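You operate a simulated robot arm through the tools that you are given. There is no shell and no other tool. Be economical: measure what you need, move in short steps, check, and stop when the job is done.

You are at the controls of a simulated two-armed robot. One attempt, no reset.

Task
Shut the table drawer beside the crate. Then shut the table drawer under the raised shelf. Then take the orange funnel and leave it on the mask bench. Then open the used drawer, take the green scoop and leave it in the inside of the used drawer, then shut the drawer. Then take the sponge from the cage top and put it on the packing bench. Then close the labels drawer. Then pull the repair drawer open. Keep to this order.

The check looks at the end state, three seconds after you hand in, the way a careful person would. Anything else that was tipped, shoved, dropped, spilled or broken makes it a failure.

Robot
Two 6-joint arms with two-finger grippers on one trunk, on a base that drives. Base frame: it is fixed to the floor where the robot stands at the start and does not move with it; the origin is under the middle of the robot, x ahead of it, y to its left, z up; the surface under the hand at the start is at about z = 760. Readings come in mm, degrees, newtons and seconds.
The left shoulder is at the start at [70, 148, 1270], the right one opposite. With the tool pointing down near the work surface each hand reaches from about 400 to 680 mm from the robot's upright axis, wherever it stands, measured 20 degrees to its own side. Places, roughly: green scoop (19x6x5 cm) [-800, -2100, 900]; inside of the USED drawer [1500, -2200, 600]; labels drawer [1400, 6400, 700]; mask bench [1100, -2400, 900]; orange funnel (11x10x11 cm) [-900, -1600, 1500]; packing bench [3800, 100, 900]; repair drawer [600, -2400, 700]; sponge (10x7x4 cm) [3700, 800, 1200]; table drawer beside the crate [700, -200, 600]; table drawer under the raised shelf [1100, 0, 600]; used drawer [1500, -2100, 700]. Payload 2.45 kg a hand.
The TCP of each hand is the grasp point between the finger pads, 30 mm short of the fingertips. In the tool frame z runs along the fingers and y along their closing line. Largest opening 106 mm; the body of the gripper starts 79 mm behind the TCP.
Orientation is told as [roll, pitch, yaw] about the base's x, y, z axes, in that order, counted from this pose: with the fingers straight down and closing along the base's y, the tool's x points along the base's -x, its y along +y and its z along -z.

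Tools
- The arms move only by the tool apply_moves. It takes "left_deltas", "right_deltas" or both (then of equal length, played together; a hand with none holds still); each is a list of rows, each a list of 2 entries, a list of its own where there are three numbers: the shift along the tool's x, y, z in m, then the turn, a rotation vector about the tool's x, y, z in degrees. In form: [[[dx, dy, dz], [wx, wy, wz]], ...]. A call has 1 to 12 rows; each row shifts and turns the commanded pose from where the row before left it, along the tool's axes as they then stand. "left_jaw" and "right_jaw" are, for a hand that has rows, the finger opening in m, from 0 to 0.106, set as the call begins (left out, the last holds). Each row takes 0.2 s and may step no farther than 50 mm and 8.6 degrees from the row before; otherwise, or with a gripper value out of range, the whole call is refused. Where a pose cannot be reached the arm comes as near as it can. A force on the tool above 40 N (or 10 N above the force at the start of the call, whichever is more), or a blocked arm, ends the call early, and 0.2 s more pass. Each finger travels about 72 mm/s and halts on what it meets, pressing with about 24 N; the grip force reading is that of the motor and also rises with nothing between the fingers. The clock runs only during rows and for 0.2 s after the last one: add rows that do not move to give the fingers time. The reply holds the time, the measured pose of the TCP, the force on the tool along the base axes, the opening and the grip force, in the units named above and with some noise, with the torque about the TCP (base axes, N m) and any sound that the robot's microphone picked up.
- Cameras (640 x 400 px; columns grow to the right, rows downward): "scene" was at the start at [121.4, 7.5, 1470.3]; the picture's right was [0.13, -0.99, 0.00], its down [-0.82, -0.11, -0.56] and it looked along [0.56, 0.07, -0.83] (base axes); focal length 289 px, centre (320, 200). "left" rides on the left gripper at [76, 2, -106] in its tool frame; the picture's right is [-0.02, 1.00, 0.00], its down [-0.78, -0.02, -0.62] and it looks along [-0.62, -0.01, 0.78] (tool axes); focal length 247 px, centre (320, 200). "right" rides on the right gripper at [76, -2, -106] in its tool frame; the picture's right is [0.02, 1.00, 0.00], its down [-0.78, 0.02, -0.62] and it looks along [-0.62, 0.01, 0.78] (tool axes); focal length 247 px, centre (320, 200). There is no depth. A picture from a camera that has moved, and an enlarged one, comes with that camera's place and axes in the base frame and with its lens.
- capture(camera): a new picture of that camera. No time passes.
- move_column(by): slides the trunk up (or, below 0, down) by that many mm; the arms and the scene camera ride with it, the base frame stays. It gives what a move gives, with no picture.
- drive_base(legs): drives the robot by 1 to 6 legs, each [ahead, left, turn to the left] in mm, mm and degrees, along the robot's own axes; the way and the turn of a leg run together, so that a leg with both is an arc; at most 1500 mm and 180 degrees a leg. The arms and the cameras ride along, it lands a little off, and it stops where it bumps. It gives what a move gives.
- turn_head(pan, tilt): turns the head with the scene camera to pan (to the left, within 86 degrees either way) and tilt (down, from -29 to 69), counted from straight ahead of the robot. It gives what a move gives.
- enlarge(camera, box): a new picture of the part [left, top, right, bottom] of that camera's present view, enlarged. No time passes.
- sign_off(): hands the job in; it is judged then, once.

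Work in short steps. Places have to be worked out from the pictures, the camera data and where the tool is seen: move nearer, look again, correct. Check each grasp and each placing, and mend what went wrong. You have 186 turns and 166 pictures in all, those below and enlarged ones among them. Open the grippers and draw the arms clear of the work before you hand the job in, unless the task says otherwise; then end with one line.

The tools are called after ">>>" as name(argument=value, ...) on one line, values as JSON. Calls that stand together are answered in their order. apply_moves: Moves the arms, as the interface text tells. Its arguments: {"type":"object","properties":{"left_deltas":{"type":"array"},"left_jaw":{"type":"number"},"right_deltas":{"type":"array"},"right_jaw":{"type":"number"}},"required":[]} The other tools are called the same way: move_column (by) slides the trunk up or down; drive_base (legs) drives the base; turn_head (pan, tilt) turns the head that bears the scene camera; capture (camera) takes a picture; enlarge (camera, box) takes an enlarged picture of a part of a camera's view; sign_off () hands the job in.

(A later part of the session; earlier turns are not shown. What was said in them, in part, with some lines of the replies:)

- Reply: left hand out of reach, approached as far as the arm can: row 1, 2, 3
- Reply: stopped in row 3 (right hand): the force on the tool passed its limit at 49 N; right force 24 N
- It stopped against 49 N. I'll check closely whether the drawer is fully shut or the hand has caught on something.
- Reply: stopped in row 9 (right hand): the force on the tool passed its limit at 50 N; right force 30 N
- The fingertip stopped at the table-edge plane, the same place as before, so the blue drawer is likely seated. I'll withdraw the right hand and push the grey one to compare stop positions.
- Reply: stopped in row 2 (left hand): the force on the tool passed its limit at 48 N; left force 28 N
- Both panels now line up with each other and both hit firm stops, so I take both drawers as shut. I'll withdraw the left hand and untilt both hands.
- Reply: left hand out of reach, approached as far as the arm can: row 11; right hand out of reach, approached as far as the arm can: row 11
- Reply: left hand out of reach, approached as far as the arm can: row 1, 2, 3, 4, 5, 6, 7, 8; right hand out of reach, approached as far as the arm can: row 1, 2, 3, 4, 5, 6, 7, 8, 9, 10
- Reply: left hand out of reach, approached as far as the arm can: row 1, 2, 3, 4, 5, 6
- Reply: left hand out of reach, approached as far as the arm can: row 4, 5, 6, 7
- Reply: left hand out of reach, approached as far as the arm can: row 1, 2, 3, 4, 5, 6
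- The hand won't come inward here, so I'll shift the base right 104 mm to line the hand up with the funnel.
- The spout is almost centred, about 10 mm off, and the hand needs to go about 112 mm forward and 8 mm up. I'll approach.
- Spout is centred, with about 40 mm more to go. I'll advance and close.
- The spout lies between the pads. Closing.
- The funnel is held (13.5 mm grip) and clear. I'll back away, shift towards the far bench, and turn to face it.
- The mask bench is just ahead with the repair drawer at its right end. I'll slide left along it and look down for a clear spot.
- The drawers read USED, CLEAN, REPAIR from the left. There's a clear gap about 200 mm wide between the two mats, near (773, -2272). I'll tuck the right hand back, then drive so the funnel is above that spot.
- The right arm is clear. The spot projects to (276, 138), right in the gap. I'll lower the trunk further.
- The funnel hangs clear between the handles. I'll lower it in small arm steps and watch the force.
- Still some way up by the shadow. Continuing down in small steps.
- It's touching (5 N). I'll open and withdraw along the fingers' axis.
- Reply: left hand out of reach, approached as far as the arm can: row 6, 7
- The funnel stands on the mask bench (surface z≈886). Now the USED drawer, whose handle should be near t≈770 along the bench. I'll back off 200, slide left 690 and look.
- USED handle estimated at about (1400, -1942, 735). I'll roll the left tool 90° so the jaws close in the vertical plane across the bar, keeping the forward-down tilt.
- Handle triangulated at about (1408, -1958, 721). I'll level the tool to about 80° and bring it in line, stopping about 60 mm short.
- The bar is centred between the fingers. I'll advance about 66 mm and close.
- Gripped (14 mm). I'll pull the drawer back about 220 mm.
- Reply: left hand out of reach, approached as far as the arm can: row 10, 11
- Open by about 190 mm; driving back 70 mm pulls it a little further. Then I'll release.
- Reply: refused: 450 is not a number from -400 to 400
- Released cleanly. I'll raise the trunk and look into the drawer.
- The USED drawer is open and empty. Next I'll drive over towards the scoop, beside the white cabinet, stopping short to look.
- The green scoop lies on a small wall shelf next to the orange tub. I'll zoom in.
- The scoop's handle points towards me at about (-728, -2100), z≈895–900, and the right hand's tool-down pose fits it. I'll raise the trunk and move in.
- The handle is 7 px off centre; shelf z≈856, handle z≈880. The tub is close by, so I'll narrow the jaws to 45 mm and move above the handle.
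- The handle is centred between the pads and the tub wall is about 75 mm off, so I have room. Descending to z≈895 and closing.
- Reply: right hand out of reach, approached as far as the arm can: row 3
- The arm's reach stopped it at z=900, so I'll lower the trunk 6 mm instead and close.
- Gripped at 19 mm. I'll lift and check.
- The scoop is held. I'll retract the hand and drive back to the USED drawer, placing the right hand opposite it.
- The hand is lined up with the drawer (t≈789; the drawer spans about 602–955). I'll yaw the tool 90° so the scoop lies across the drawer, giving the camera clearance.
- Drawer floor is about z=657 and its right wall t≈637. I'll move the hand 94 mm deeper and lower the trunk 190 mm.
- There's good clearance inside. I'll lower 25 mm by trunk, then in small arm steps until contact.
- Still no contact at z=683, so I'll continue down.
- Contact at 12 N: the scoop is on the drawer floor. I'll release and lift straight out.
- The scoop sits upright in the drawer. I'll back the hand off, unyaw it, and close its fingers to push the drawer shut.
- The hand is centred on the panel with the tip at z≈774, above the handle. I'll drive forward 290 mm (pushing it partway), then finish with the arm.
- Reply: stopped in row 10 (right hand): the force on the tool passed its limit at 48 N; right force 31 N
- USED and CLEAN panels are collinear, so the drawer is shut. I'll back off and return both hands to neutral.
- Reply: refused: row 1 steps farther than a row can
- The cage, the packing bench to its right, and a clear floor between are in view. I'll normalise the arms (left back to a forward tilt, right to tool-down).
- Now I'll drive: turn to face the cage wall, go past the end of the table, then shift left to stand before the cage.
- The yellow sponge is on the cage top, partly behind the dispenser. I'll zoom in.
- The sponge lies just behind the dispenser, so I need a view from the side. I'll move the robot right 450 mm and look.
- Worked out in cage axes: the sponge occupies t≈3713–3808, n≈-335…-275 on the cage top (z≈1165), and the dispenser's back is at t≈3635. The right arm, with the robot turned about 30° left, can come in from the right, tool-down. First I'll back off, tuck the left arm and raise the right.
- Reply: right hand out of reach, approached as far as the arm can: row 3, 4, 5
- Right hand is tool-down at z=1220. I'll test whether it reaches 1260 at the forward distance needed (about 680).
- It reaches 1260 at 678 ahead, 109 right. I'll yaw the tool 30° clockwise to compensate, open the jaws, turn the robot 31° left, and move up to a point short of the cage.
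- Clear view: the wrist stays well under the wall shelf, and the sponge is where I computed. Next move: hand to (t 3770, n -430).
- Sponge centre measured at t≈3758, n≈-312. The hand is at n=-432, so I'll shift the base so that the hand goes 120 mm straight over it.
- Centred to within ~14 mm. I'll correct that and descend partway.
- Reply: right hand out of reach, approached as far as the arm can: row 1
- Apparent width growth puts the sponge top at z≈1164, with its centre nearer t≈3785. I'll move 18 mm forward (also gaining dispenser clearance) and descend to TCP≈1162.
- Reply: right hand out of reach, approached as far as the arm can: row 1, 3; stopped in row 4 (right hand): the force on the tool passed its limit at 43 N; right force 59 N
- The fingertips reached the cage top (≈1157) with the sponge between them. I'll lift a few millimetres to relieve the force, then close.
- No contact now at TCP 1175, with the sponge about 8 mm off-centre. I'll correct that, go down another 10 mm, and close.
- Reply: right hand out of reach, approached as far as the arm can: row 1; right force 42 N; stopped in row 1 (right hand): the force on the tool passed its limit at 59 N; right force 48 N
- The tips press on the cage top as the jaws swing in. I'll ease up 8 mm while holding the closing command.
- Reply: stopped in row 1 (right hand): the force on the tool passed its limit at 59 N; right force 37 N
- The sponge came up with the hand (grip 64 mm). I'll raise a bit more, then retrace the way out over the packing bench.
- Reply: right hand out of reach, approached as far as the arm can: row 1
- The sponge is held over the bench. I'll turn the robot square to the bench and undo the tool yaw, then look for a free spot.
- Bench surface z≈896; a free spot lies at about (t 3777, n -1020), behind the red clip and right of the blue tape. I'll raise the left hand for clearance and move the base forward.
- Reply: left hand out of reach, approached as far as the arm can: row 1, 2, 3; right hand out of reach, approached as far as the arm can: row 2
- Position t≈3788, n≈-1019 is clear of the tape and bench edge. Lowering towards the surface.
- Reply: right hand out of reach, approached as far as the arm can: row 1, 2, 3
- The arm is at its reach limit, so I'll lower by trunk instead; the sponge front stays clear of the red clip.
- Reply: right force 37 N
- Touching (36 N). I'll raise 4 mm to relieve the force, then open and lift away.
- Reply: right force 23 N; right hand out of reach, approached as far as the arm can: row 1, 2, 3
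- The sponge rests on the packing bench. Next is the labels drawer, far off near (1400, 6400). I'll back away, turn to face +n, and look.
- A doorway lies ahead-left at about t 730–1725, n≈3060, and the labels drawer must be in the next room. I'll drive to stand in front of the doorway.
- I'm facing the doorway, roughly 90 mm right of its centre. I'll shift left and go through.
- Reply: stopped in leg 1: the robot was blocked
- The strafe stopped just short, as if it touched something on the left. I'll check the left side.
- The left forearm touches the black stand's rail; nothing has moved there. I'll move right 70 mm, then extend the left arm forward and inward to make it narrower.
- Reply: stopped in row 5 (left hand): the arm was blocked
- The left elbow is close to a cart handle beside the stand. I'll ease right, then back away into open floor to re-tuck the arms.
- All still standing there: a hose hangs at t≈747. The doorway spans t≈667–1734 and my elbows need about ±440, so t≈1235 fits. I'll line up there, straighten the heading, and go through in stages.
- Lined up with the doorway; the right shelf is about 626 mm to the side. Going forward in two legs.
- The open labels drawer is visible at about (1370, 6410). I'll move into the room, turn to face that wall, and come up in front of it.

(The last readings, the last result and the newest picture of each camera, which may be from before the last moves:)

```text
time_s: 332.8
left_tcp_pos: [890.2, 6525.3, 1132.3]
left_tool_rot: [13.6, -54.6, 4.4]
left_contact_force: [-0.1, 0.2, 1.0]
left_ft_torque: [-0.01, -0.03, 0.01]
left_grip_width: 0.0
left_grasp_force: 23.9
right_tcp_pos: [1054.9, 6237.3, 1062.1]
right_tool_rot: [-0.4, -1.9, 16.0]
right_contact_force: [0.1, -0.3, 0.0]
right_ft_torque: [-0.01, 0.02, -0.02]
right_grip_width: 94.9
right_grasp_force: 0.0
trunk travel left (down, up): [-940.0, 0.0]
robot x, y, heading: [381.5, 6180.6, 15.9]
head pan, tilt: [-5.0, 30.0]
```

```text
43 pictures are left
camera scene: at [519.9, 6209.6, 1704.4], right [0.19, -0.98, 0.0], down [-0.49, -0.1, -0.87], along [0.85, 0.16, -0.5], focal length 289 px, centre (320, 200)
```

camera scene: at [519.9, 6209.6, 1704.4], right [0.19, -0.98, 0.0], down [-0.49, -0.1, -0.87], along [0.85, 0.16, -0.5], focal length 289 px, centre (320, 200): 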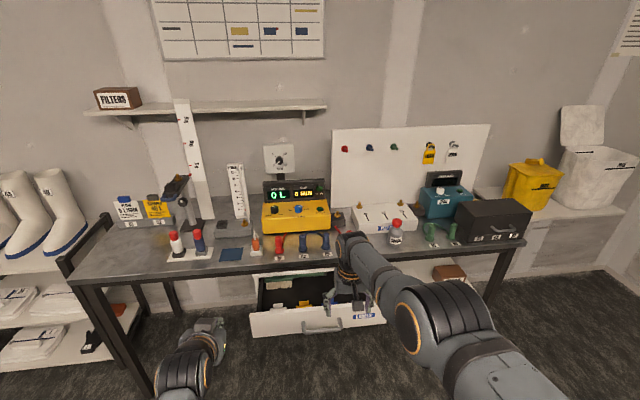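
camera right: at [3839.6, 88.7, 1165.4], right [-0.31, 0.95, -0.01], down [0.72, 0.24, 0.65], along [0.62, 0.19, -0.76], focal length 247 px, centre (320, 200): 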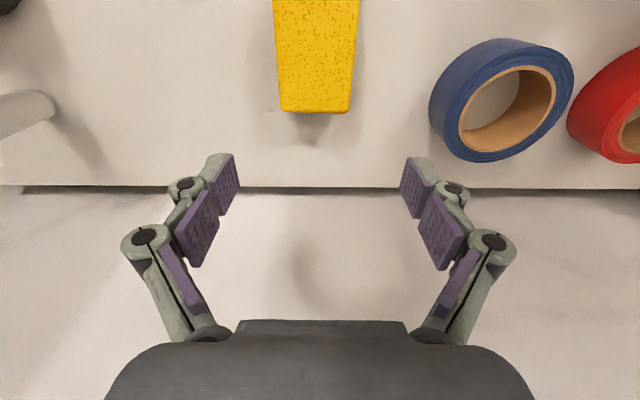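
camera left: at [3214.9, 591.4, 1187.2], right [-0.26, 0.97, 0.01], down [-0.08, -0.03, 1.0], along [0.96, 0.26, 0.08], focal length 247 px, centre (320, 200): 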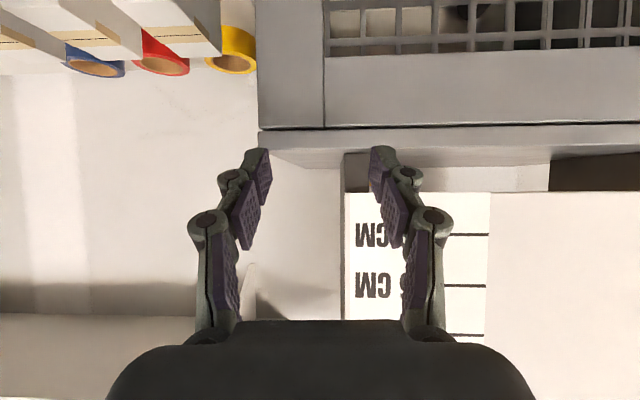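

I'm in front of the bench; the drawer front is at about t 3080, centred at n≈5705, handle z≈680. I'll tuck the left hand back, and retract and tilt the right hand with closed fingers.

>>> apply_moves(left_deltas=[[[0.022, 0, -0.033], [0, 0, 0]], [[0.022, 0, -0.033], [0, 0, 0]], [[0.022, 0, -0.033], [0, 0, 0]], [[0.022, 0, -0.033], [0, 0, 0]], [[0.022, 0, -0.033], [0, 0, 0]], [[0.022, 0, -0.033], [0, 0, 0]], [[0, 0, 0], [0, 0, 0]], [[0, 0, 0], [0, 0, 0]], [[0, 0, 0], [0, 0, 0]], [[0, 0, 0], [0, 0, 0]]], right_deltas=[[[0.045, 0, 0], [0, 0, 0]], [[0.045, 0, 0], [0, 0, 0]], [[0.045, 0, 0], [0, 0, 0]], [[0.045, 0, 0], [0, 0, 0]], [[0, 0, 0], [0, -8, 0]], [[0, 0, 0], [0, -8, 0]], [[0, 0, 0], [0, -8, 0]], [[0, 0, 0], [0, -8, 0]], [[0, 0, 0], [0, -8, 0]], [[0, 0, 0], [0, -6, 0]]], right_jaw=0)

>>> move_column(by=-350)

>>> drive_base(legs=[[250, 40, 0.8]])

>>> capture(camera="right")

>>> capture(camera="scene")

```text
time_s: 333.5
left_tcp_pos: [784.9, 6523.4, 1140.6]
left_tool_rot: [30.4, -52.3, -13.4]
left_contact_force: [0.4, 0.6, -0.1]
left_ft_torque: [0.04, -0.01, 0.0]
left_grip_width: 0.0
left_grasp_force: 23.9
right_tcp_pos: [1037.9, 6247.4, 1031.1]
right_tool_rot: [-0.6, -1.9, 16.0]
right_contact_force: [0.3, 0.9, -0.2]
right_ft_torque: [-0.01, -0.01, 0.0]
right_grip_width: 0.2
right_grasp_force: 12.0
right hand out of reach, approached as far as the arm can: row 1, 2, 3
trunk travel left (down, up): [-940.0, 0.0]
robot x, y, heading: [381.0, 6183.3, 16.0]
head pan, tilt: [-5.0, 30.0]
stopped in row 3 (left hand): the arm was blocked; the commanded pose is now the measured one
```

```text
time_s: 337.0
left_tcp_pos: [786.9, 6522.6, 790.8]
left_tool_rot: [30.3, -52.2, -13.3]
left_contact_force: [-0.3, 0.1, 0.3]
left_ft_torque: [-0.03, -0.01, -0.01]
left_grip_width: 0.1
left_grasp_force: 24.5
right_tcp_pos: [1038.8, 6246.8, 680.5]
right_tool_rot: [-0.6, -1.8, 15.9]
right_contact_force: [1.0, -0.2, -0.6]
right_ft_torque: [-0.01, -0.01, 0.02]
right_grip_width: 0.3
right_grasp_force: 24.1
trunk travel left (down, up): [-590.0, 350.0]
robot x, y, heading: [382.4, 6180.0, 16.0]
head pan, tilt: [-5.0, 30.0]
```

```text
time_s: 338.8
left_tcp_pos: [1013.6, 6639.1, 789.3]
left_tool_rot: [30.1, -52.3, -12.4]
left_contact_force: [0.5, -0.6, 0.0]
left_ft_torque: [-0.06, 0.02, 0.0]
left_grip_width: 0.2
left_grasp_force: 24.1
right_tcp_pos: [1268.2, 6366.6, 680.5]
right_tool_rot: [-0.5, -1.9, 16.9]
right_contact_force: [-0.1, -0.3, -0.5]
right_ft_torque: [-0.01, 0.0, 0.02]
right_grip_width: 0.3
right_grasp_force: 23.3
trunk travel left (down, up): [-590.0, 350.0]
robot x, y, heading: [613.3, 6289.9, 16.7]
head pan, tilt: [-5.0, 30.0]
```

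```text
42 pictures are left
camera right: at [1191.8, 6342.7, 783.4], right [-0.31, 0.95, -0.01], down [0.72, 0.24, 0.65], along [0.62, 0.19, -0.76], focal length 247 px, centre (320, 200)
```

right: 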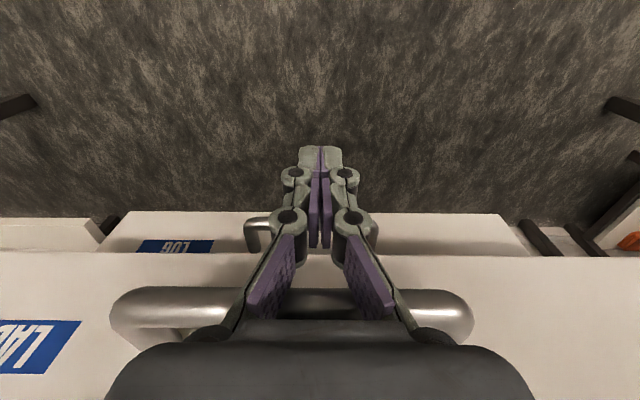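

```text
41 pictures are left
camera scene: at [750.9, 6321.9, 1354.3], right [0.21, -0.98, 0.0], down [-0.49, -0.1, -0.87], along [0.85, 0.18, -0.5], focal length 289 px, centre (320, 200)
```

scene: 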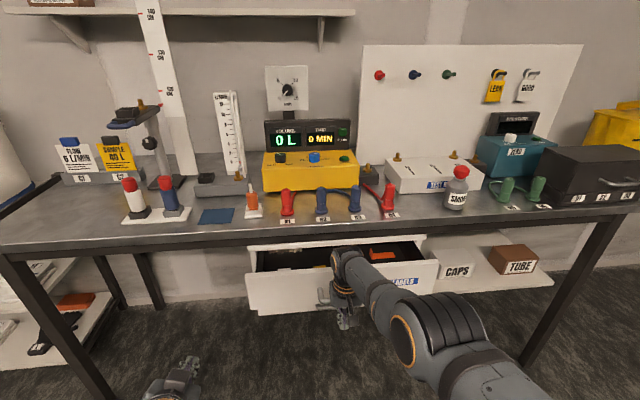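

The call stopped early (left arm blocked by itself), so the right hand is still tool-down, just short of the handle; no contact force. I'll back off 150, raise, and tilt only the right hand.

>>> drive_base(legs=[[-150, 0, 0]])

>>> move_column(by=110)

>>> apply_moves(right_deltas=[[[0, 0, 0], [0, -8, 0]], [[0, 0, 0], [0, -8, 0]], [[0, 0, 0], [0, -8, 0]], [[0, 0, 0], [0, -8, 0]], [[0, 0, 0], [0, -8, 0]], [[0, 0, 0], [0, -6, 0]]])

>>> capture(camera="right")

>>> capture(camera="scene")

```text
time_s: 340.2
left_tcp_pos: [866.8, 6594.5, 790.4]
left_tool_rot: [30.3, -52.3, -12.5]
left_contact_force: [-0.3, 0.2, -0.8]
left_ft_torque: [0.02, -0.03, -0.01]
left_grip_width: 0.0
left_grasp_force: 23.6
right_tcp_pos: [1123.7, 6321.9, 680.7]
right_tool_rot: [-0.5, -1.9, 16.8]
right_contact_force: [0.2, -0.6, -0.2]
right_ft_torque: [0.0, -0.01, -0.02]
right_grip_width: 0.0
right_grasp_force: 23.8
trunk travel left (down, up): [-590.0, 350.0]
robot x, y, heading: [468.4, 6246.0, 16.6]
head pan, tilt: [-5.0, 30.0]
```

```text
time_s: 341.6
left_tcp_pos: [868.0, 6593.7, 899.6]
left_tool_rot: [30.3, -52.1, -12.4]
left_contact_force: [-0.1, -0.4, -0.3]
left_ft_torque: [0.01, -0.01, -0.01]
left_grip_width: 0.0
left_grasp_force: 24.1
right_tcp_pos: [1123.8, 6321.3, 790.6]
right_tool_rot: [-0.5, -1.8, 16.8]
right_contact_force: [-0.4, 0.0, -0.4]
right_ft_torque: [-0.01, -0.02, 0.02]
right_grip_width: 0.2
right_grasp_force: 23.9
trunk travel left (down, up): [-700.0, 240.0]
robot x, y, heading: [467.6, 6246.4, 16.5]
head pan, tilt: [-5.0, 30.0]
```

```text
time_s: 343.0
left_tcp_pos: [867.1, 6593.9, 900.6]
left_tool_rot: [30.2, -52.3, -12.5]
left_contact_force: [-0.6, 0.5, -0.2]
left_ft_torque: [0.0, 0.03, 0.04]
left_grip_width: 0.0
left_grasp_force: 24.4
right_tcp_pos: [1205.1, 6365.2, 746.3]
right_tool_rot: [-0.7, -47.8, 17.5]
right_contact_force: [-0.5, 0.7, 0.4]
right_ft_torque: [0.0, 0.01, -0.01]
right_grip_width: 0.2
right_grasp_force: 23.4
right hand out of reach, approached as far as the arm can: row 1, 2, 3, 4, 5, 6
trunk travel left (down, up): [-700.0, 240.0]
robot x, y, heading: [467.0, 6246.4, 16.5]
head pan, tilt: [-5.0, 30.0]
```

```text
40 pictures are left
camera right: at [1080.3, 6327.3, 760.6], right [-0.3, 0.95, -0.02], down [0.05, 0.04, 1.0], along [0.95, 0.3, -0.06], focal length 247 px, centre (320, 200)
```

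right: 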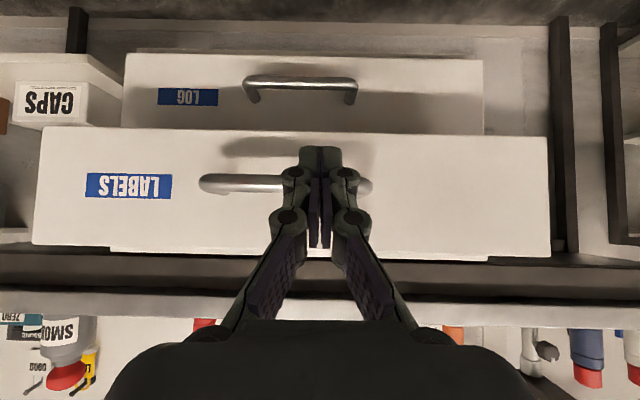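

```text
39 pictures are left
camera scene: at [605.1, 6277.6, 1464.4], right [0.21, -0.98, 0.0], down [-0.49, -0.1, -0.87], along [0.85, 0.18, -0.5], focal length 289 px, centre (320, 200)
```

scene: 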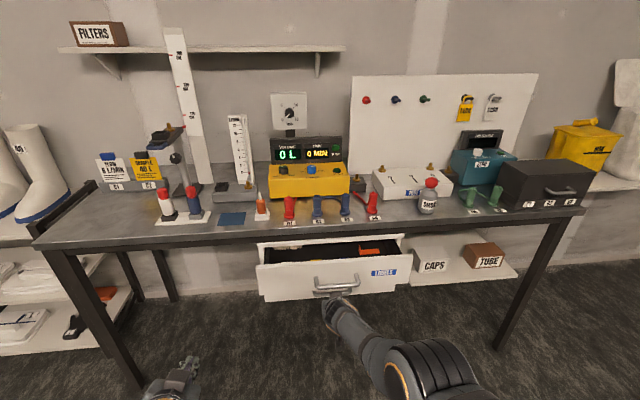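

Now I see it: LABELS panel spans z≈675–795, handle z≈735, front at t≈3107. I'll raise 42 mm so the tip is above the handle, retract the arm 120, then close the gap with the base.

>>> move_column(by=42)

>>> apply_moves(right_deltas=[[[0.0268, -0.007, -0.0297], [0, 0, 0]], [[0.0268, -0.007, -0.0297], [0, 0, 0]], [[0.0268, -0.006, -0.0297], [0, 0, 0]]])

>>> drive_base(legs=[[180, 0, 0]])

>>> capture(camera="right")

```text
time_s: 343.9
left_tcp_pos: [867.2, 6594.7, 941.0]
left_tool_rot: [30.2, -52.2, -12.4]
left_contact_force: [-0.6, 1.2, 0.3]
left_ft_torque: [-0.02, 0.0, 0.02]
left_grip_width: 0.0
left_grasp_force: 24.1
right_tcp_pos: [1205.5, 6366.8, 787.5]
right_tool_rot: [-0.9, -47.9, 17.3]
right_contact_force: [0.1, 0.1, 0.4]
right_ft_torque: [0.05, 0.02, 0.03]
right_grip_width: 0.1
right_grasp_force: 24.0
trunk travel left (down, up): [-742.0, 198.0]
robot x, y, heading: [472.6, 6246.9, 17.0]
head pan, tilt: [-5.0, 30.0]
```

```text
time_s: 344.7
left_tcp_pos: [867.4, 6595.0, 943.0]
left_tool_rot: [30.3, -52.3, -12.6]
left_contact_force: [0.9, 0.4, -0.5]
left_ft_torque: [-0.03, 0.0, -0.02]
left_grip_width: 0.0
left_grasp_force: 24.2
right_tcp_pos: [1172.2, 6349.5, 737.2]
right_tool_rot: [-2.7, -48.9, 17.1]
right_contact_force: [1.2, -0.6, 1.3]
right_ft_torque: [0.01, 0.06, -0.01]
right_grip_width: 0.1
right_grasp_force: 23.7
right hand out of reach, approached as far as the arm can: row 1, 2, 3
trunk travel left (down, up): [-742.0, 198.0]
robot x, y, heading: [469.5, 6248.7, 16.8]
head pan, tilt: [-5.0, 30.0]
```

```text
time_s: 346.2
left_tcp_pos: [1039.1, 6647.4, 942.2]
left_tool_rot: [30.2, -52.4, -12.6]
left_contact_force: [-0.5, -0.4, 0.7]
left_ft_torque: [-0.02, -0.02, 0.01]
left_grip_width: 0.0
left_grasp_force: 24.0
right_tcp_pos: [1342.6, 6400.0, 736.6]
right_tool_rot: [-2.7, -48.9, 17.0]
right_contact_force: [0.4, -0.1, -0.2]
right_ft_torque: [-0.01, -0.03, 0.02]
right_grip_width: 0.2
right_grasp_force: 23.7
trunk travel left (down, up): [-742.0, 198.0]
robot x, y, heading: [639.1, 6294.9, 16.7]
head pan, tilt: [-5.0, 30.0]
```

```text
38 pictures are left
camera right: at [1216.3, 6365.1, 748.2], right [-0.27, 0.96, -0.05], down [0.03, 0.06, 1.0], along [0.96, 0.27, -0.05], focal length 247 px, centre (320, 200)
```

right: 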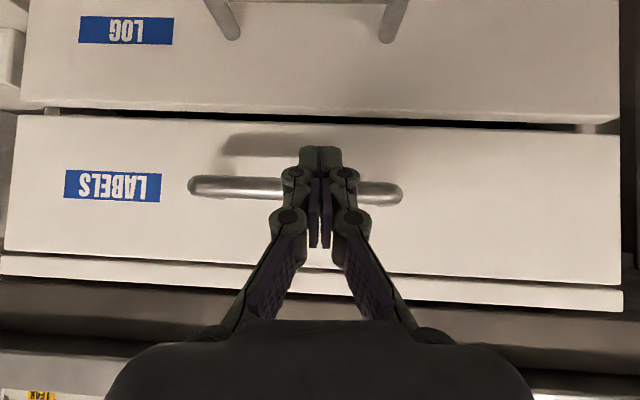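

The base move already pushed the bar about 100 mm in, with no excess force. I'll finish with slow arm pushes until it seats.

>>> apply_moves(right_deltas=[[[-0.0066, 0, 0.0075], [0, 0, 0]], [[-0.0066, 0, 0.0075], [0, 0, 0]], [[-0.0066, 0, 0.0075], [0, 0, 0]], [[-0.0066, 0, 0.0075], [0, 0, 0]], [[-0.0066, 0, 0.0075], [0, 0, 0]], [[-0.0066, 0, 0.0075], [0, 0, 0]]])

>>> capture(camera="scene")

```text
time_s: 347.6
left_tcp_pos: [1038.1, 6647.3, 943.0]
left_tool_rot: [30.2, -52.3, -12.6]
left_contact_force: [1.0, 0.2, 0.1]
left_ft_torque: [-0.01, 0.02, 0.01]
left_grip_width: 0.0
left_grasp_force: 24.0
right_tcp_pos: [1341.2, 6399.6, 736.8]
right_tool_rot: [-2.7, -48.9, 17.1]
right_contact_force: [0.1, 0.6, -1.1]
right_ft_torque: [-0.01, -0.02, -0.02]
right_grip_width: 0.2
right_grasp_force: 23.7
right hand out of reach, approached as far as the arm can: row 1, 2, 3, 4, 5, 6
trunk travel left (down, up): [-742.0, 198.0]
robot x, y, heading: [642.2, 6298.9, 16.8]
head pan, tilt: [-5.0, 30.0]
```

```text
37 pictures are left
camera scene: at [776.1, 6329.1, 1506.4], right [0.2, -0.98, 0.0], down [-0.49, -0.1, -0.87], along [0.85, 0.18, -0.5], focal length 289 px, centre (320, 200)
```

scene: 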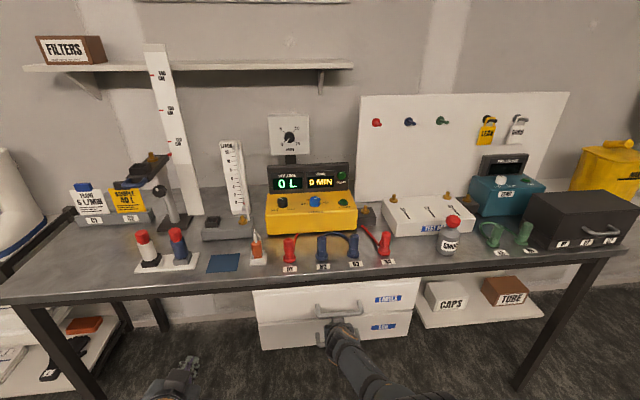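

>>> enlarge(camera="scene", box=[230, 250, 430, 370])

```text
3.20 times, centred on (330, 310) of scene
camera zoom: at [776.1, 6329.1, 1506.4], right [0.2, -0.98, 0.0], down [-0.49, -0.1, -0.87], along [0.85, 0.18, -0.5], focal length 926 px, centre (288, -152)
```

zoom: 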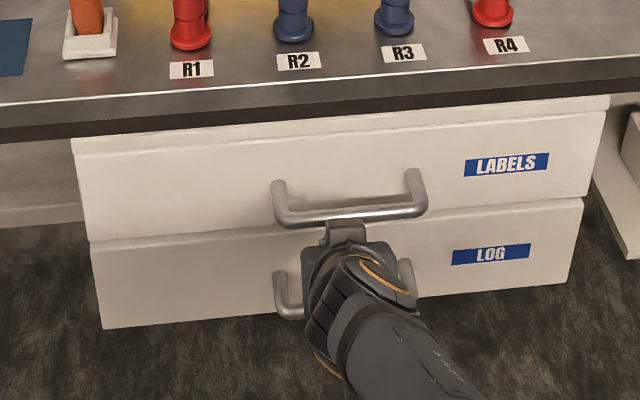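

LABELS is nearly coplanar with LOG, perhaps 10 mm proud. I'll nudge the base forward 15 mm with the fingers on the bar.

>>> drive_base(legs=[[15, 0, 0]])

>>> enlarge(camera="scene", box=[230, 250, 430, 370])

```text
time_s: 348.3
left_tcp_pos: [1053.5, 6651.0, 943.1]
left_tool_rot: [30.3, -52.1, -12.6]
left_contact_force: [0.7, -0.6, 0.3]
left_ft_torque: [0.0, 0.01, -0.02]
left_grip_width: 0.3
left_grasp_force: 24.0
right_tcp_pos: [1354.6, 6402.4, 731.9]
right_tool_rot: [-2.8, -48.6, 17.0]
right_contact_force: [-12.4, -3.6, -13.5]
right_ft_torque: [-0.06, 0.32, 0.09]
right_grip_width: 6.0
right_grasp_force: 28.7
trunk travel left (down, up): [-742.0, 198.0]
robot x, y, heading: [655.5, 6304.2, 16.7]
head pan, tilt: [-5.0, 30.0]
```

```text
3.20 times, centred on (330, 310) of scene
camera zoom: at [791.1, 6333.2, 1506.1], right [0.2, -0.98, 0.0], down [-0.49, -0.1, -0.87], along [0.85, 0.18, -0.5], focal length 926 px, centre (288, -152)
```

zoom: 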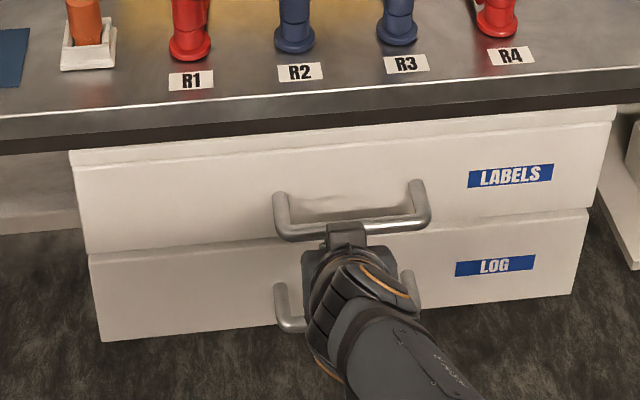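

Pushing with ~13 N now. The panel may still be slightly proud, so I'll push a little more and watch the force.

>>> drive_base(legs=[[12, 0, 0]])

>>> capture(camera="right")

```text
time_s: 349.1
left_tcp_pos: [1067.4, 6655.1, 941.3]
left_tool_rot: [30.1, -52.2, -12.5]
left_contact_force: [0.1, 0.4, -0.3]
left_ft_torque: [0.06, 0.0, 0.0]
left_grip_width: 0.1
left_grasp_force: 23.9
right_tcp_pos: [1364.7, 6404.1, 725.0]
right_tool_rot: [-2.9, -47.7, 17.1]
right_contact_force: [-16.1, -1.7, -27.6]
right_ft_torque: [-0.3, 0.19, -0.15]
right_grip_width: 6.0
right_grasp_force: 28.1
trunk travel left (down, up): [-742.0, 198.0]
robot x, y, heading: [664.3, 6305.0, 16.9]
head pan, tilt: [-5.0, 30.0]
```

```text
34 pictures are left
camera right: at [1236.7, 6371.0, 740.1], right [-0.27, 0.96, -0.05], down [0.05, 0.07, 1.0], along [0.96, 0.27, -0.07], focal length 247 px, centre (320, 200)
```

right: 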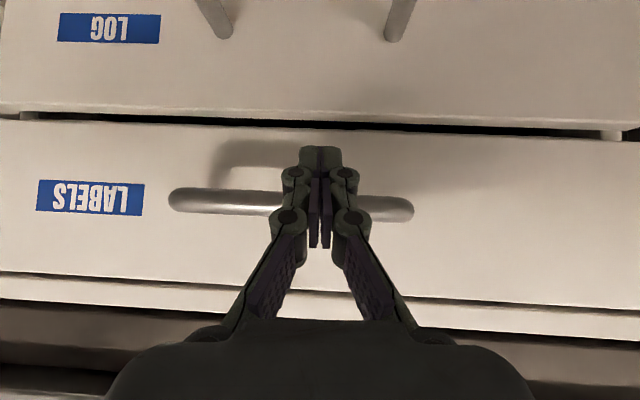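

The bar hasn't moved with that extra nudge (t≈3168 before and after), so the drawer is seated and the tool was only deflecting. I'll back off and check.

>>> drive_base(legs=[[-200, 0, 0]])

>>> enlarge(camera="scene", box=[230, 210, 430, 330])

>>> capture(camera="right")

```text
time_s: 350.7
left_tcp_pos: [875.2, 6596.6, 942.0]
left_tool_rot: [30.3, -52.2, -12.7]
left_contact_force: [0.2, 0.1, -0.1]
left_ft_torque: [0.01, 0.01, -0.02]
left_grip_width: 0.0
left_grasp_force: 24.4
right_tcp_pos: [1173.1, 6348.5, 728.8]
right_tool_rot: [-3.0, -48.0, 17.1]
right_contact_force: [0.1, 0.5, -0.3]
right_ft_torque: [0.02, 0.0, -0.04]
right_grip_width: 0.0
right_grasp_force: 28.6
trunk travel left (down, up): [-742.0, 198.0]
robot x, y, heading: [478.9, 6247.0, 17.0]
head pan, tilt: [-5.0, 30.0]
```

```text
3.20 times, centred on (330, 270) of scene
camera zoom: at [612.4, 6279.9, 1506.3], right [0.2, -0.98, 0.0], down [-0.49, -0.1, -0.87], along [0.85, 0.18, -0.5], focal length 926 px, centre (288, -24)
```

zoom: 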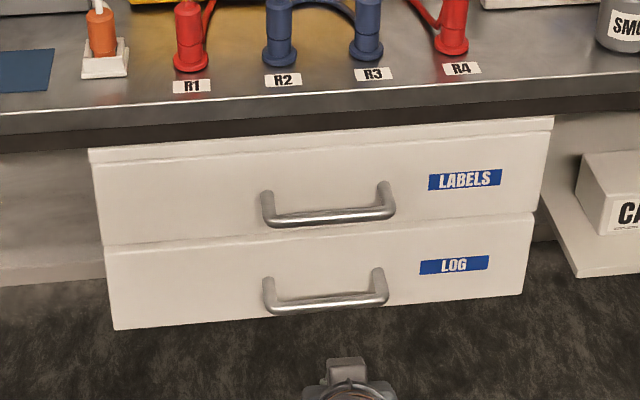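

```text
32 pictures are left
camera right: at [1045.9, 6313.3, 741.6], right [-0.27, 0.96, -0.05], down [0.05, 0.07, 1.0], along [0.96, 0.27, -0.06], focal length 247 px, centre (320, 200)
```

right: 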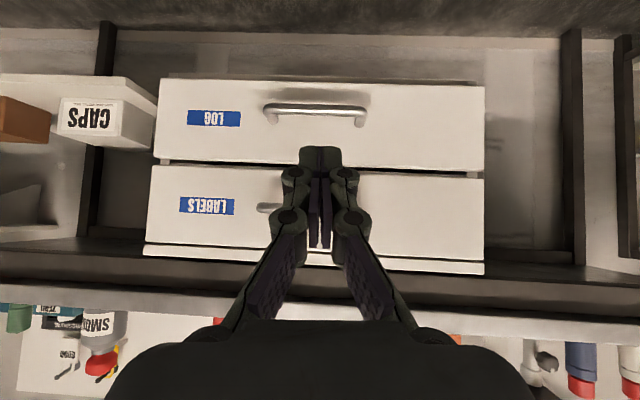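

Handle sizes match coplanar geometry, so LABELS is closed. Now back to the REPAIR drawer: raise the trunk, turn to face -n, and line up with the doorway.

>>> move_column(by=190)

>>> drive_base(legs=[[0, 0, -90.2], [970, -512, 0], [900, -512, 0]])

>>> turn_head(pan=0, tilt=30)

>>> capture(camera="scene")

```text
time_s: 352.8
left_tcp_pos: [875.2, 6597.0, 1132.0]
left_tool_rot: [30.3, -52.2, -12.7]
left_contact_force: [0.5, 0.0, 0.1]
left_ft_torque: [0.01, -0.01, -0.02]
left_grip_width: 0.0
left_grasp_force: 23.7
right_tcp_pos: [1171.9, 6348.4, 919.0]
right_tool_rot: [-2.9, -47.9, 17.1]
right_contact_force: [0.8, -0.4, 0.3]
right_ft_torque: [-0.01, -0.02, 0.02]
right_grip_width: 0.0
right_grasp_force: 28.5
trunk travel left (down, up): [-932.0, 8.0]
robot x, y, heading: [475.0, 6245.7, 16.7]
head pan, tilt: [-5.0, 30.0]
```

```text
time_s: 367.2
left_tcp_pos: [361.7, 3760.3, 1132.2]
left_tool_rot: [30.2, -52.4, -103.1]
left_contact_force: [0.6, -0.3, 0.6]
left_ft_torque: [0.0, 0.03, 0.04]
left_grip_width: 0.1
left_grasp_force: 23.8
right_tcp_pos: [109.0, 3464.0, 918.7]
right_tool_rot: [-2.9, -48.0, -73.2]
right_contact_force: [0.2, -0.2, -0.1]
right_ft_torque: [-0.01, -0.02, -0.04]
right_grip_width: 0.0
right_grasp_force: 27.9
trunk travel left (down, up): [-932.0, 8.0]
robot x, y, heading: [14.3, 4160.1, -73.4]
head pan, tilt: [-5.0, 30.0]
```

```text
time_s: 367.8
left_tcp_pos: [361.8, 3760.0, 1132.3]
left_tool_rot: [30.3, -52.4, -103.0]
left_contact_force: [0.2, -0.3, 0.1]
left_ft_torque: [0.01, 0.02, -0.02]
left_grip_width: 0.0
left_grasp_force: 24.3
right_tcp_pos: [110.5, 3463.6, 917.4]
right_tool_rot: [-3.0, -47.9, -73.2]
right_contact_force: [-0.1, -0.3, 0.7]
right_ft_torque: [0.03, 0.01, -0.01]
right_grip_width: 0.1
right_grasp_force: 28.6
trunk travel left (down, up): [-932.0, 8.0]
robot x, y, heading: [19.5, 4163.8, -73.7]
head pan, tilt: [0.0, 30.0]
```

```text
31 pictures are left
camera scene: at [55.6, 4024.6, 1696.4], right [-0.96, -0.28, 0.0], down [-0.14, 0.48, -0.87], along [0.24, -0.83, -0.5], focal length 289 px, centre (320, 200)
```

scene: 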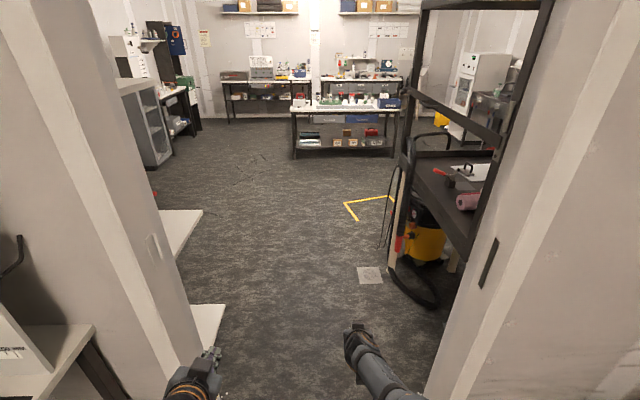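

Centred in the doorway. I'll shift 25 mm left (away from the hose) and drive through.

>>> drive_base(legs=[[500, 25, 0.3], [800, 0, 0], [900, 0, 0]])

>>> capture(camera="scene")

```text
time_s: 379.0
left_tcp_pos: [1027.8, 1662.5, 1132.0]
left_tool_rot: [30.3, -52.3, -102.6]
left_contact_force: [-0.3, 0.1, -0.4]
left_ft_torque: [0.0, 0.0, -0.01]
left_grip_width: 0.0
left_grasp_force: 24.1
right_tcp_pos: [778.1, 1363.0, 918.6]
right_tool_rot: [-2.9, -47.9, -72.7]
right_contact_force: [-0.3, 0.0, 0.3]
right_ft_torque: [0.0, -0.02, -0.01]
right_grip_width: 0.0
right_grasp_force: 29.3
trunk travel left (down, up): [-932.0, 8.0]
robot x, y, heading: [676.6, 2058.2, -73.2]
head pan, tilt: [0.0, 30.0]
```

```text
30 pictures are left
camera scene: at [718.6, 1925.0, 1696.5], right [-0.96, -0.29, 0.0], down [-0.15, 0.48, -0.87], along [0.25, -0.83, -0.5], focal length 289 px, centre (320, 200)
```

scene: 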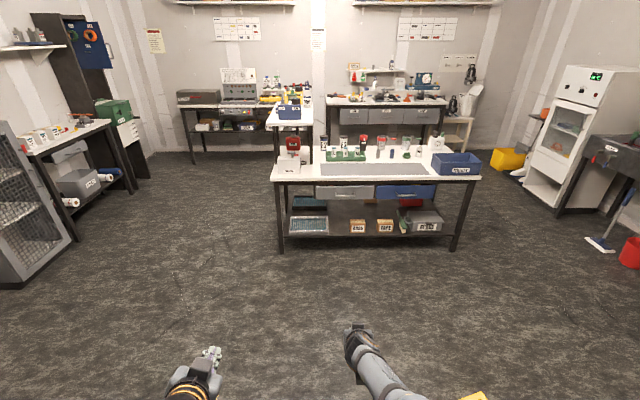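

Through, and both table drawers look shut from here. I'll go around the crate end of the table to the mask-bench aisle.

>>> drive_base(legs=[[690, -875, 0], [690, -875, 0], [950, 0, 0], [940, 0, 0], [0, 500, 0]])

>>> turn_head(pan=-5, tilt=35)

>>> capture(camera="scene")

```text
time_s: 401.6
left_tcp_pos: [789.4, -1808.5, 1133.9]
left_tool_rot: [30.3, -52.1, -102.4]
left_contact_force: [0.4, 1.2, 0.8]
left_ft_torque: [0.0, -0.01, -0.02]
left_grip_width: 0.2
left_grasp_force: 23.8
right_tcp_pos: [541.4, -2106.7, 917.7]
right_tool_rot: [-2.7, -47.9, -72.7]
right_contact_force: [0.0, 0.1, -0.7]
right_ft_torque: [0.01, 0.01, -0.03]
right_grip_width: 0.0
right_grasp_force: 28.2
trunk travel left (down, up): [-932.0, 8.0]
robot x, y, heading: [439.9, -1414.0, -72.9]
head pan, tilt: [0.0, 30.0]
```

```text
time_s: 402.2
left_tcp_pos: [788.5, -1808.9, 1131.9]
left_tool_rot: [30.2, -52.2, -102.4]
left_contact_force: [-0.2, 0.2, 0.0]
left_ft_torque: [-0.01, -0.01, 0.0]
left_grip_width: 0.0
left_grasp_force: 23.7
right_tcp_pos: [542.7, -2107.0, 918.8]
right_tool_rot: [-2.9, -48.0, -72.6]
right_contact_force: [-0.7, -0.3, 0.3]
right_ft_torque: [-0.02, 0.02, 0.01]
right_grip_width: 0.0
right_grasp_force: 28.3
trunk travel left (down, up): [-932.0, 8.0]
robot x, y, heading: [440.3, -1409.9, -72.8]
head pan, tilt: [-5.0, 35.0]
```

```text
29 pictures are left
camera scene: at [473.9, -1545.8, 1688.6], right [-0.98, -0.21, 0.0], down [-0.12, 0.56, -0.82], along [0.17, -0.8, -0.57], focal length 289 px, centre (320, 200)
```

scene: 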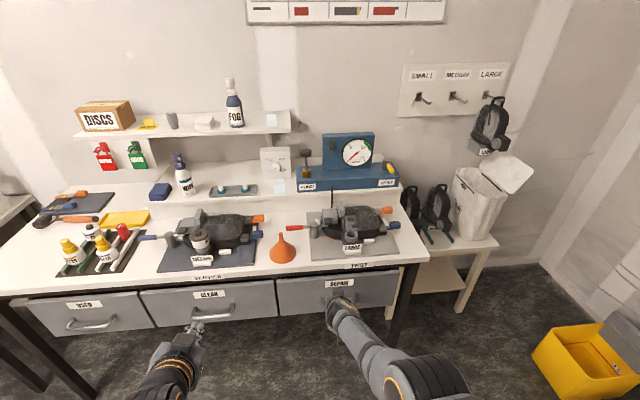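

At the mask bench with the right hand near the REPAIR drawer (handle expected at t≈-133, n≈-2281, z≈721). I'll back off slightly, roll the right tool 90° and level it so the jaws close vertically.

>>> drive_base(legs=[[-80, -43, 0]])

>>> apply_moves(right_deltas=[[[0, 0, 0], [0, 0, 8.2]], [[0, 0, 0], [0, 0, 8.2]], [[0, 0, 0], [0, 0, 8.2]], [[0, 0, 0], [0, 0, 8.2]], [[0, 0, 0], [0, 0, 8.2]], [[0, 0, 0], [0, 0, 8.2]], [[0, 0, 0], [0, 0, 8.2]], [[0, 0, 0], [0, 0, 8.2]], [[0, 0, 0], [0, 0, 8.2]], [[0, 0, 0], [0, 0, 8.2]], [[0, 0, 0], [0, 0, 8]]], right_jaw=0.055)

>>> apply_moves(right_deltas=[[[0, 0, 0], [-8, 0, 0]], [[0, 0, 0], [-8, 0, 0]], [[0, 0, 0], [-8, 0, 0]], [[0, 0, 0], [-8, 0, 0]]])

>>> move_column(by=-190)

>>> capture(camera="right")

>>> capture(camera="scene")

```text
time_s: 403.3
left_tcp_pos: [728.9, -1748.4, 1130.2]
left_tool_rot: [30.0, -52.1, -102.2]
left_contact_force: [0.4, 0.2, -0.8]
left_ft_torque: [-0.02, 0.0, -0.02]
left_grip_width: 0.2
left_grasp_force: 23.5
right_tcp_pos: [479.7, -2045.2, 916.3]
right_tool_rot: [-3.0, -47.6, -72.6]
right_contact_force: [-0.2, -1.1, -0.1]
right_ft_torque: [0.0, 0.02, -0.04]
right_grip_width: 0.0
right_grasp_force: 28.5
trunk travel left (down, up): [-932.0, 8.0]
robot x, y, heading: [374.8, -1348.8, -73.1]
head pan, tilt: [-5.0, 35.0]
```

```text
time_s: 405.7
left_tcp_pos: [726.1, -1745.7, 1133.5]
left_tool_rot: [30.2, -52.3, -102.4]
left_contact_force: [-0.8, -0.5, 0.7]
left_ft_torque: [-0.03, 0.02, 0.01]
left_grip_width: 0.0
left_grasp_force: 24.1
right_tcp_pos: [478.1, -2044.2, 918.4]
right_tool_rot: [47.8, -1.8, -164.9]
right_contact_force: [0.2, 0.2, 0.4]
right_ft_torque: [0.02, 0.01, 0.0]
right_grip_width: 55.0
right_grasp_force: 0.1
trunk travel left (down, up): [-932.0, 8.0]
robot x, y, heading: [376.3, -1343.2, -72.9]
head pan, tilt: [-5.0, 35.0]
```

```text
time_s: 406.7
left_tcp_pos: [724.8, -1745.2, 1132.4]
left_tool_rot: [30.3, -52.3, -102.3]
left_contact_force: [0.5, -0.5, -0.6]
left_ft_torque: [0.02, -0.01, 0.01]
left_grip_width: 0.2
left_grasp_force: 23.8
right_tcp_pos: [438.3, -2012.1, 1014.2]
right_tool_rot: [75.2, -2.3, -164.8]
right_contact_force: [-0.3, -0.3, 0.1]
right_ft_torque: [0.01, -0.03, -0.02]
right_grip_width: 55.2
right_grasp_force: 0.0
right hand out of reach, approached as far as the arm can: row 1, 2, 3, 4
trunk travel left (down, up): [-932.0, 8.0]
robot x, y, heading: [374.6, -1348.6, -72.8]
head pan, tilt: [-5.0, 35.0]
```

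```text
time_s: 408.8
left_tcp_pos: [725.5, -1744.2, 942.9]
left_tool_rot: [30.3, -52.2, -102.4]
left_contact_force: [0.0, -0.1, 0.3]
left_ft_torque: [-0.01, 0.0, -0.03]
left_grip_width: 0.1
left_grasp_force: 24.0
right_tcp_pos: [438.6, -2011.4, 822.8]
right_tool_rot: [75.2, -2.4, -164.8]
right_contact_force: [0.7, -0.6, 0.7]
right_ft_torque: [0.01, -0.03, 0.01]
right_grip_width: 55.2
right_grasp_force: 0.1
trunk travel left (down, up): [-742.0, 198.0]
robot x, y, heading: [379.7, -1346.3, -73.4]
head pan, tilt: [-5.0, 35.0]
```

```text
28 pictures are left
camera right: at [483.8, -1891.3, 844.2], right [0.12, -0.23, 0.96], down [-0.91, 0.37, 0.21], along [-0.41, -0.9, -0.16], focal length 247 px, centre (320, 200)
```

right: 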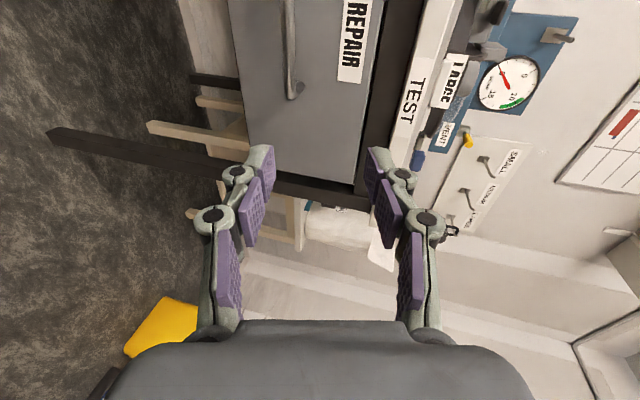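

```text
27 pictures are left
camera scene: at [409.5, -1482.1, 1498.7], right [-0.98, -0.21, 0.0], down [-0.12, 0.56, -0.82], along [0.17, -0.8, -0.57], focal length 289 px, centre (320, 200)
```

scene: 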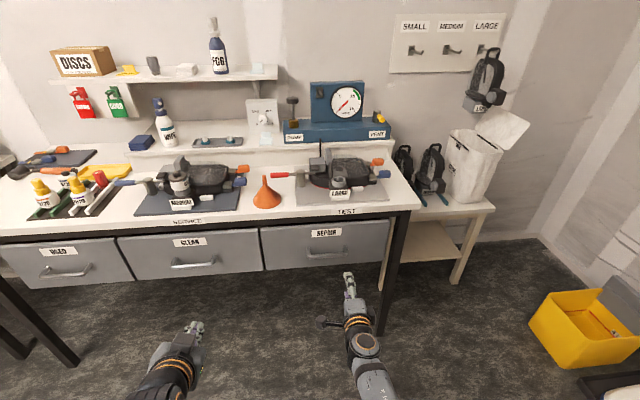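

The bar's right end is at t≈-199, z≈723, so its centre is at t≈-130. I'll lower the trunk 102, and drive 150 forward and 32 left.

>>> move_column(by=-102)

>>> drive_base(legs=[[150, 32, 0]])

>>> capture(camera="right")

```text
time_s: 410.2
left_tcp_pos: [726.3, -1744.6, 840.2]
left_tool_rot: [30.3, -52.3, -102.4]
left_contact_force: [-0.3, -0.2, 0.7]
left_ft_torque: [-0.02, -0.01, -0.01]
left_grip_width: 0.0
left_grasp_force: 23.9
right_tcp_pos: [438.0, -2011.9, 721.2]
right_tool_rot: [75.2, -2.2, -164.7]
right_contact_force: [0.4, -0.2, 0.9]
right_ft_torque: [0.0, 0.01, -0.02]
right_grip_width: 55.0
right_grasp_force: 0.1
trunk travel left (down, up): [-640.0, 300.0]
robot x, y, heading: [381.1, -1344.2, -72.8]
head pan, tilt: [-5.0, 35.0]
```

```text
time_s: 411.6
left_tcp_pos: [801.5, -1879.4, 839.3]
left_tool_rot: [30.3, -52.1, -102.4]
left_contact_force: [0.1, 0.2, -0.7]
left_ft_torque: [-0.03, -0.02, 0.02]
left_grip_width: 0.0
left_grasp_force: 24.0
right_tcp_pos: [511.8, -2145.4, 720.4]
right_tool_rot: [75.2, -2.3, -164.8]
right_contact_force: [-0.4, -0.2, 0.5]
right_ft_torque: [0.0, -0.03, 0.01]
right_grip_width: 55.0
right_grasp_force: 0.1
trunk travel left (down, up): [-640.0, 300.0]
robot x, y, heading: [449.0, -1485.0, -72.9]
head pan, tilt: [-5.0, 35.0]
```

```text
26 pictures are left
camera right: at [558.6, -2025.9, 741.9], right [0.13, -0.23, 0.96], down [-0.91, 0.37, 0.21], along [-0.4, -0.9, -0.16], focal length 247 px, centre (320, 200)
```

right: 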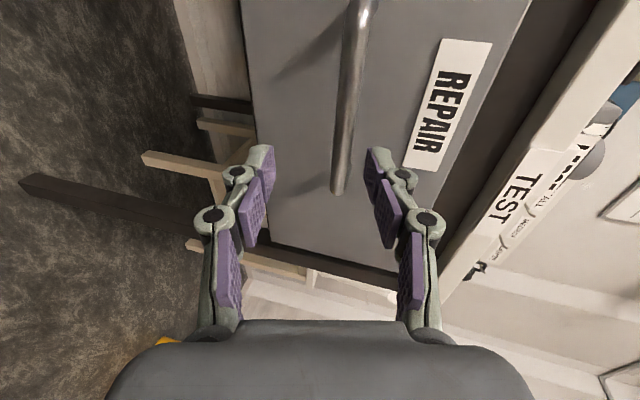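

The bar lies level with the jaws. I'll drive forward 68 mm and close.

>>> drive_base(legs=[[66, 0, 0]])

>>> capture(camera="right")

```text
time_s: 412.5
left_tcp_pos: [820.2, -1942.7, 840.4]
left_tool_rot: [30.3, -52.2, -102.2]
left_contact_force: [-0.1, 0.2, 0.9]
left_ft_torque: [-0.01, 0.01, 0.02]
left_grip_width: 0.1
left_grasp_force: 24.2
right_tcp_pos: [530.3, -2210.3, 719.0]
right_tool_rot: [75.1, -2.3, -164.8]
right_contact_force: [-0.3, 0.7, -0.3]
right_ft_torque: [-0.01, 0.02, 0.05]
right_grip_width: 55.1
right_grasp_force: 0.1
trunk travel left (down, up): [-640.0, 300.0]
robot x, y, heading: [470.4, -1541.7, -72.7]
head pan, tilt: [-5.0, 35.0]
```

```text
25 pictures are left
camera right: at [577.5, -2089.0, 741.3], right [0.13, -0.23, 0.96], down [-0.91, 0.37, 0.21], along [-0.4, -0.9, -0.16], focal length 247 px, centre (320, 200)
```

right: 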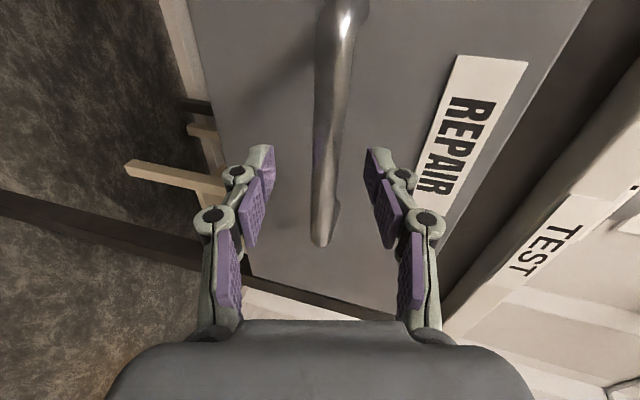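

>>> apply_moves(right_deltas=[[[0, 0.001, 0.005], [0, 0, 0]], [[0, 0, 0], [0, 0, 0]]])

>>> apply_moves(right_deltas=[[[0, 0, 0], [0, 0, 0]], [[0, 0, 0], [0, 0, 0]], [[0, 0, 0], [0, 0, 0]], [[0, 0, 0], [0, 0, 0]]], right_jaw=0)

```text
time_s: 413.1
left_tcp_pos: [820.9, -1941.3, 840.0]
left_tool_rot: [30.4, -52.2, -102.5]
left_contact_force: [0.2, 0.0, 0.5]
left_ft_torque: [0.02, 0.0, 0.0]
left_grip_width: 0.0
left_grasp_force: 23.9
right_tcp_pos: [532.8, -2216.0, 720.0]
right_tool_rot: [75.0, -2.3, -164.5]
right_contact_force: [0.8, 0.0, 0.5]
right_ft_torque: [0.02, -0.02, -0.01]
right_grip_width: 55.1
right_grasp_force: 0.1
trunk travel left (down, up): [-640.0, 300.0]
robot x, y, heading: [465.8, -1543.5, -72.9]
head pan, tilt: [-5.0, 35.0]
```

```text
time_s: 414.1
left_tcp_pos: [819.2, -1941.4, 841.1]
left_tool_rot: [30.4, -52.3, -102.4]
left_contact_force: [0.6, 0.1, -0.1]
left_ft_torque: [0.0, 0.0, -0.02]
left_grip_width: 0.0
left_grasp_force: 24.4
right_tcp_pos: [532.3, -2214.5, 722.0]
right_tool_rot: [75.1, -2.2, -164.9]
right_contact_force: [0.1, -1.4, 4.6]
right_ft_torque: [0.22, -0.95, -0.25]
right_grip_width: 15.2
right_grasp_force: 41.5
trunk travel left (down, up): [-640.0, 300.0]
robot x, y, heading: [464.8, -1542.9, -73.1]
head pan, tilt: [-5.0, 35.0]
```

Gripped (15 mm). I'll pull the drawer open by driving back 230 mm.

>>> drive_base(legs=[[-120, 0, 0], [-110, 0, 0]])

>>> capture(camera="scene")

```text
time_s: 416.2
left_tcp_pos: [749.0, -1722.9, 841.6]
left_tool_rot: [30.7, -52.3, -102.7]
left_contact_force: [-0.3, 0.7, 0.1]
left_ft_torque: [0.02, 0.01, -0.03]
left_grip_width: 0.0
left_grasp_force: 23.7
right_tcp_pos: [462.1, -1996.1, 721.4]
right_tool_rot: [75.2, -2.1, -164.8]
right_contact_force: [-24.5, -8.4, 7.2]
right_ft_torque: [0.1, -0.79, -0.57]
right_grip_width: 15.2
right_grasp_force: 41.2
trunk travel left (down, up): [-640.0, 300.0]
robot x, y, heading: [403.8, -1324.9, -72.9]
head pan, tilt: [-5.0, 35.0]
```

```text
24 pictures are left
camera scene: at [431.1, -1460.0, 1396.8], right [-0.98, -0.21, 0.0], down [-0.12, 0.56, -0.82], along [0.17, -0.8, -0.57], focal length 289 px, centre (320, 200)
```

scene: 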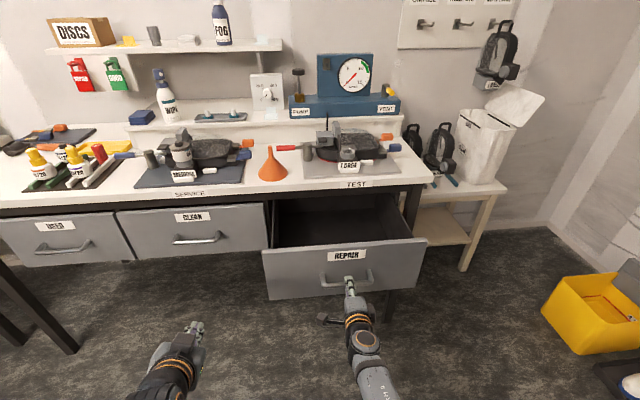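

The REPAIR drawer is open about 230 mm. I'll release and draw back.

>>> apply_moves(right_deltas=[[[0, 0, 0], [0, 0, 0]], [[0, 0, 0], [0, 0, 0]], [[0, 0, 0], [0, 0, 0]], [[0, 0, 0], [0, 0, 0]]], right_jaw=0.06)

>>> drive_base(legs=[[-80, 0, 0]])

>>> capture(camera="scene")

```text
time_s: 417.2
left_tcp_pos: [751.4, -1722.0, 841.0]
left_tool_rot: [30.5, -52.3, -102.4]
left_contact_force: [0.0, 0.3, 0.0]
left_ft_torque: [0.01, 0.01, 0.02]
left_grip_width: 0.0
left_grasp_force: 24.1
right_tcp_pos: [463.0, -1996.0, 720.7]
right_tool_rot: [75.1, -2.3, -164.8]
right_contact_force: [-0.1, 0.1, -1.0]
right_ft_torque: [0.04, -0.02, 0.02]
right_grip_width: 59.9
right_grasp_force: 0.1
trunk travel left (down, up): [-640.0, 300.0]
robot x, y, heading: [400.4, -1321.0, -72.9]
head pan, tilt: [-5.0, 35.0]
```

```text
time_s: 418.2
left_tcp_pos: [728.0, -1645.3, 842.0]
left_tool_rot: [30.4, -52.3, -102.5]
left_contact_force: [-0.4, 0.4, 0.8]
left_ft_torque: [0.01, 0.0, 0.0]
left_grip_width: 0.0
left_grasp_force: 24.3
right_tcp_pos: [438.9, -1918.7, 721.7]
right_tool_rot: [75.2, -2.4, -164.8]
right_contact_force: [-0.5, 0.1, 0.0]
right_ft_torque: [0.03, 0.02, -0.01]
right_grip_width: 60.1
right_grasp_force: 0.0
trunk travel left (down, up): [-640.0, 300.0]
robot x, y, heading: [377.5, -1248.1, -72.9]
head pan, tilt: [-5.0, 35.0]
```

```text
23 pictures are left
camera scene: at [411.8, -1382.7, 1396.7], right [-0.98, -0.21, 0.0], down [-0.12, 0.56, -0.82], along [0.17, -0.8, -0.57], focal length 289 px, centre (320, 200)
```

scene: 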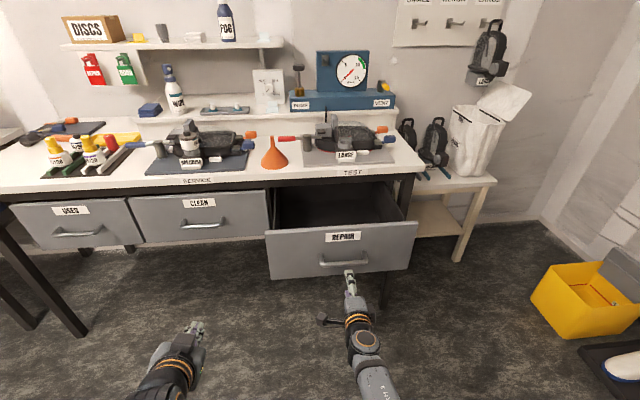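

USED is shut, the funnel is upright, and REPAIR is open. Last, I'll open the left gripper and draw back a bit further.

>>> apply_moves(left_deltas=[[[0, 0, 0], [0, 0, 0]], [[0, 0, 0], [0, 0, 0]], [[0, 0, 0], [0, 0, 0]], [[0, 0, 0], [0, 0, 0]]], left_jaw=0.06)

>>> enlarge(camera="scene", box=[0, 100, 440, 300])

```text
time_s: 419.2
left_tcp_pos: [727.8, -1647.7, 841.8]
left_tool_rot: [30.4, -52.2, -102.3]
left_contact_force: [-0.3, 0.0, -0.6]
left_ft_torque: [-0.01, 0.01, -0.01]
left_grip_width: 60.0
left_grasp_force: 0.0
right_tcp_pos: [440.9, -1919.5, 721.7]
right_tool_rot: [75.1, -2.4, -164.8]
right_contact_force: [0.0, -0.8, -0.2]
right_ft_torque: [-0.01, -0.03, 0.0]
right_grip_width: 60.2
right_grasp_force: 0.1
trunk travel left (down, up): [-640.0, 300.0]
robot x, y, heading: [376.8, -1248.3, -73.1]
head pan, tilt: [-5.0, 35.0]
```

```text
1.45 times, centred on (220, 200) of scene
camera zoom: at [412.1, -1383.7, 1396.6], right [-0.98, -0.21, 0.0], down [-0.12, 0.56, -0.82], along [0.17, -0.8, -0.57], focal length 421 px, centre (466, 200)
```

zoom: 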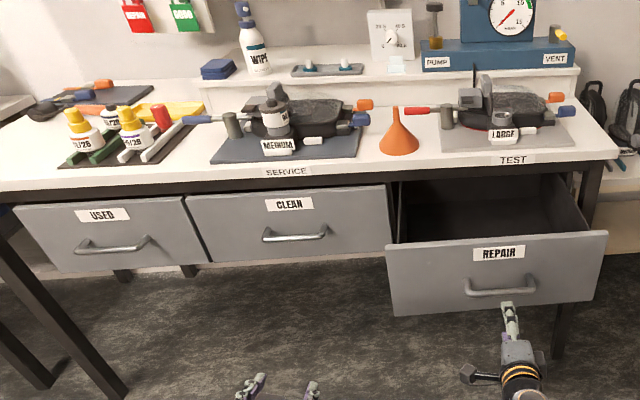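

Everything at the mask bench is as the task asks, both grippers are open and both hands are clear, so I'm handing in.

>>> sign_off()

```text
The job is handed in.
```

I did all seven steps in the order given and handed the job in. I didn't go back for a close look at the two table drawers after pushing them to firm stops. They looked shut from across the room later. My left forearm also brushed the black stand by the doorway, but nothing on it moved.
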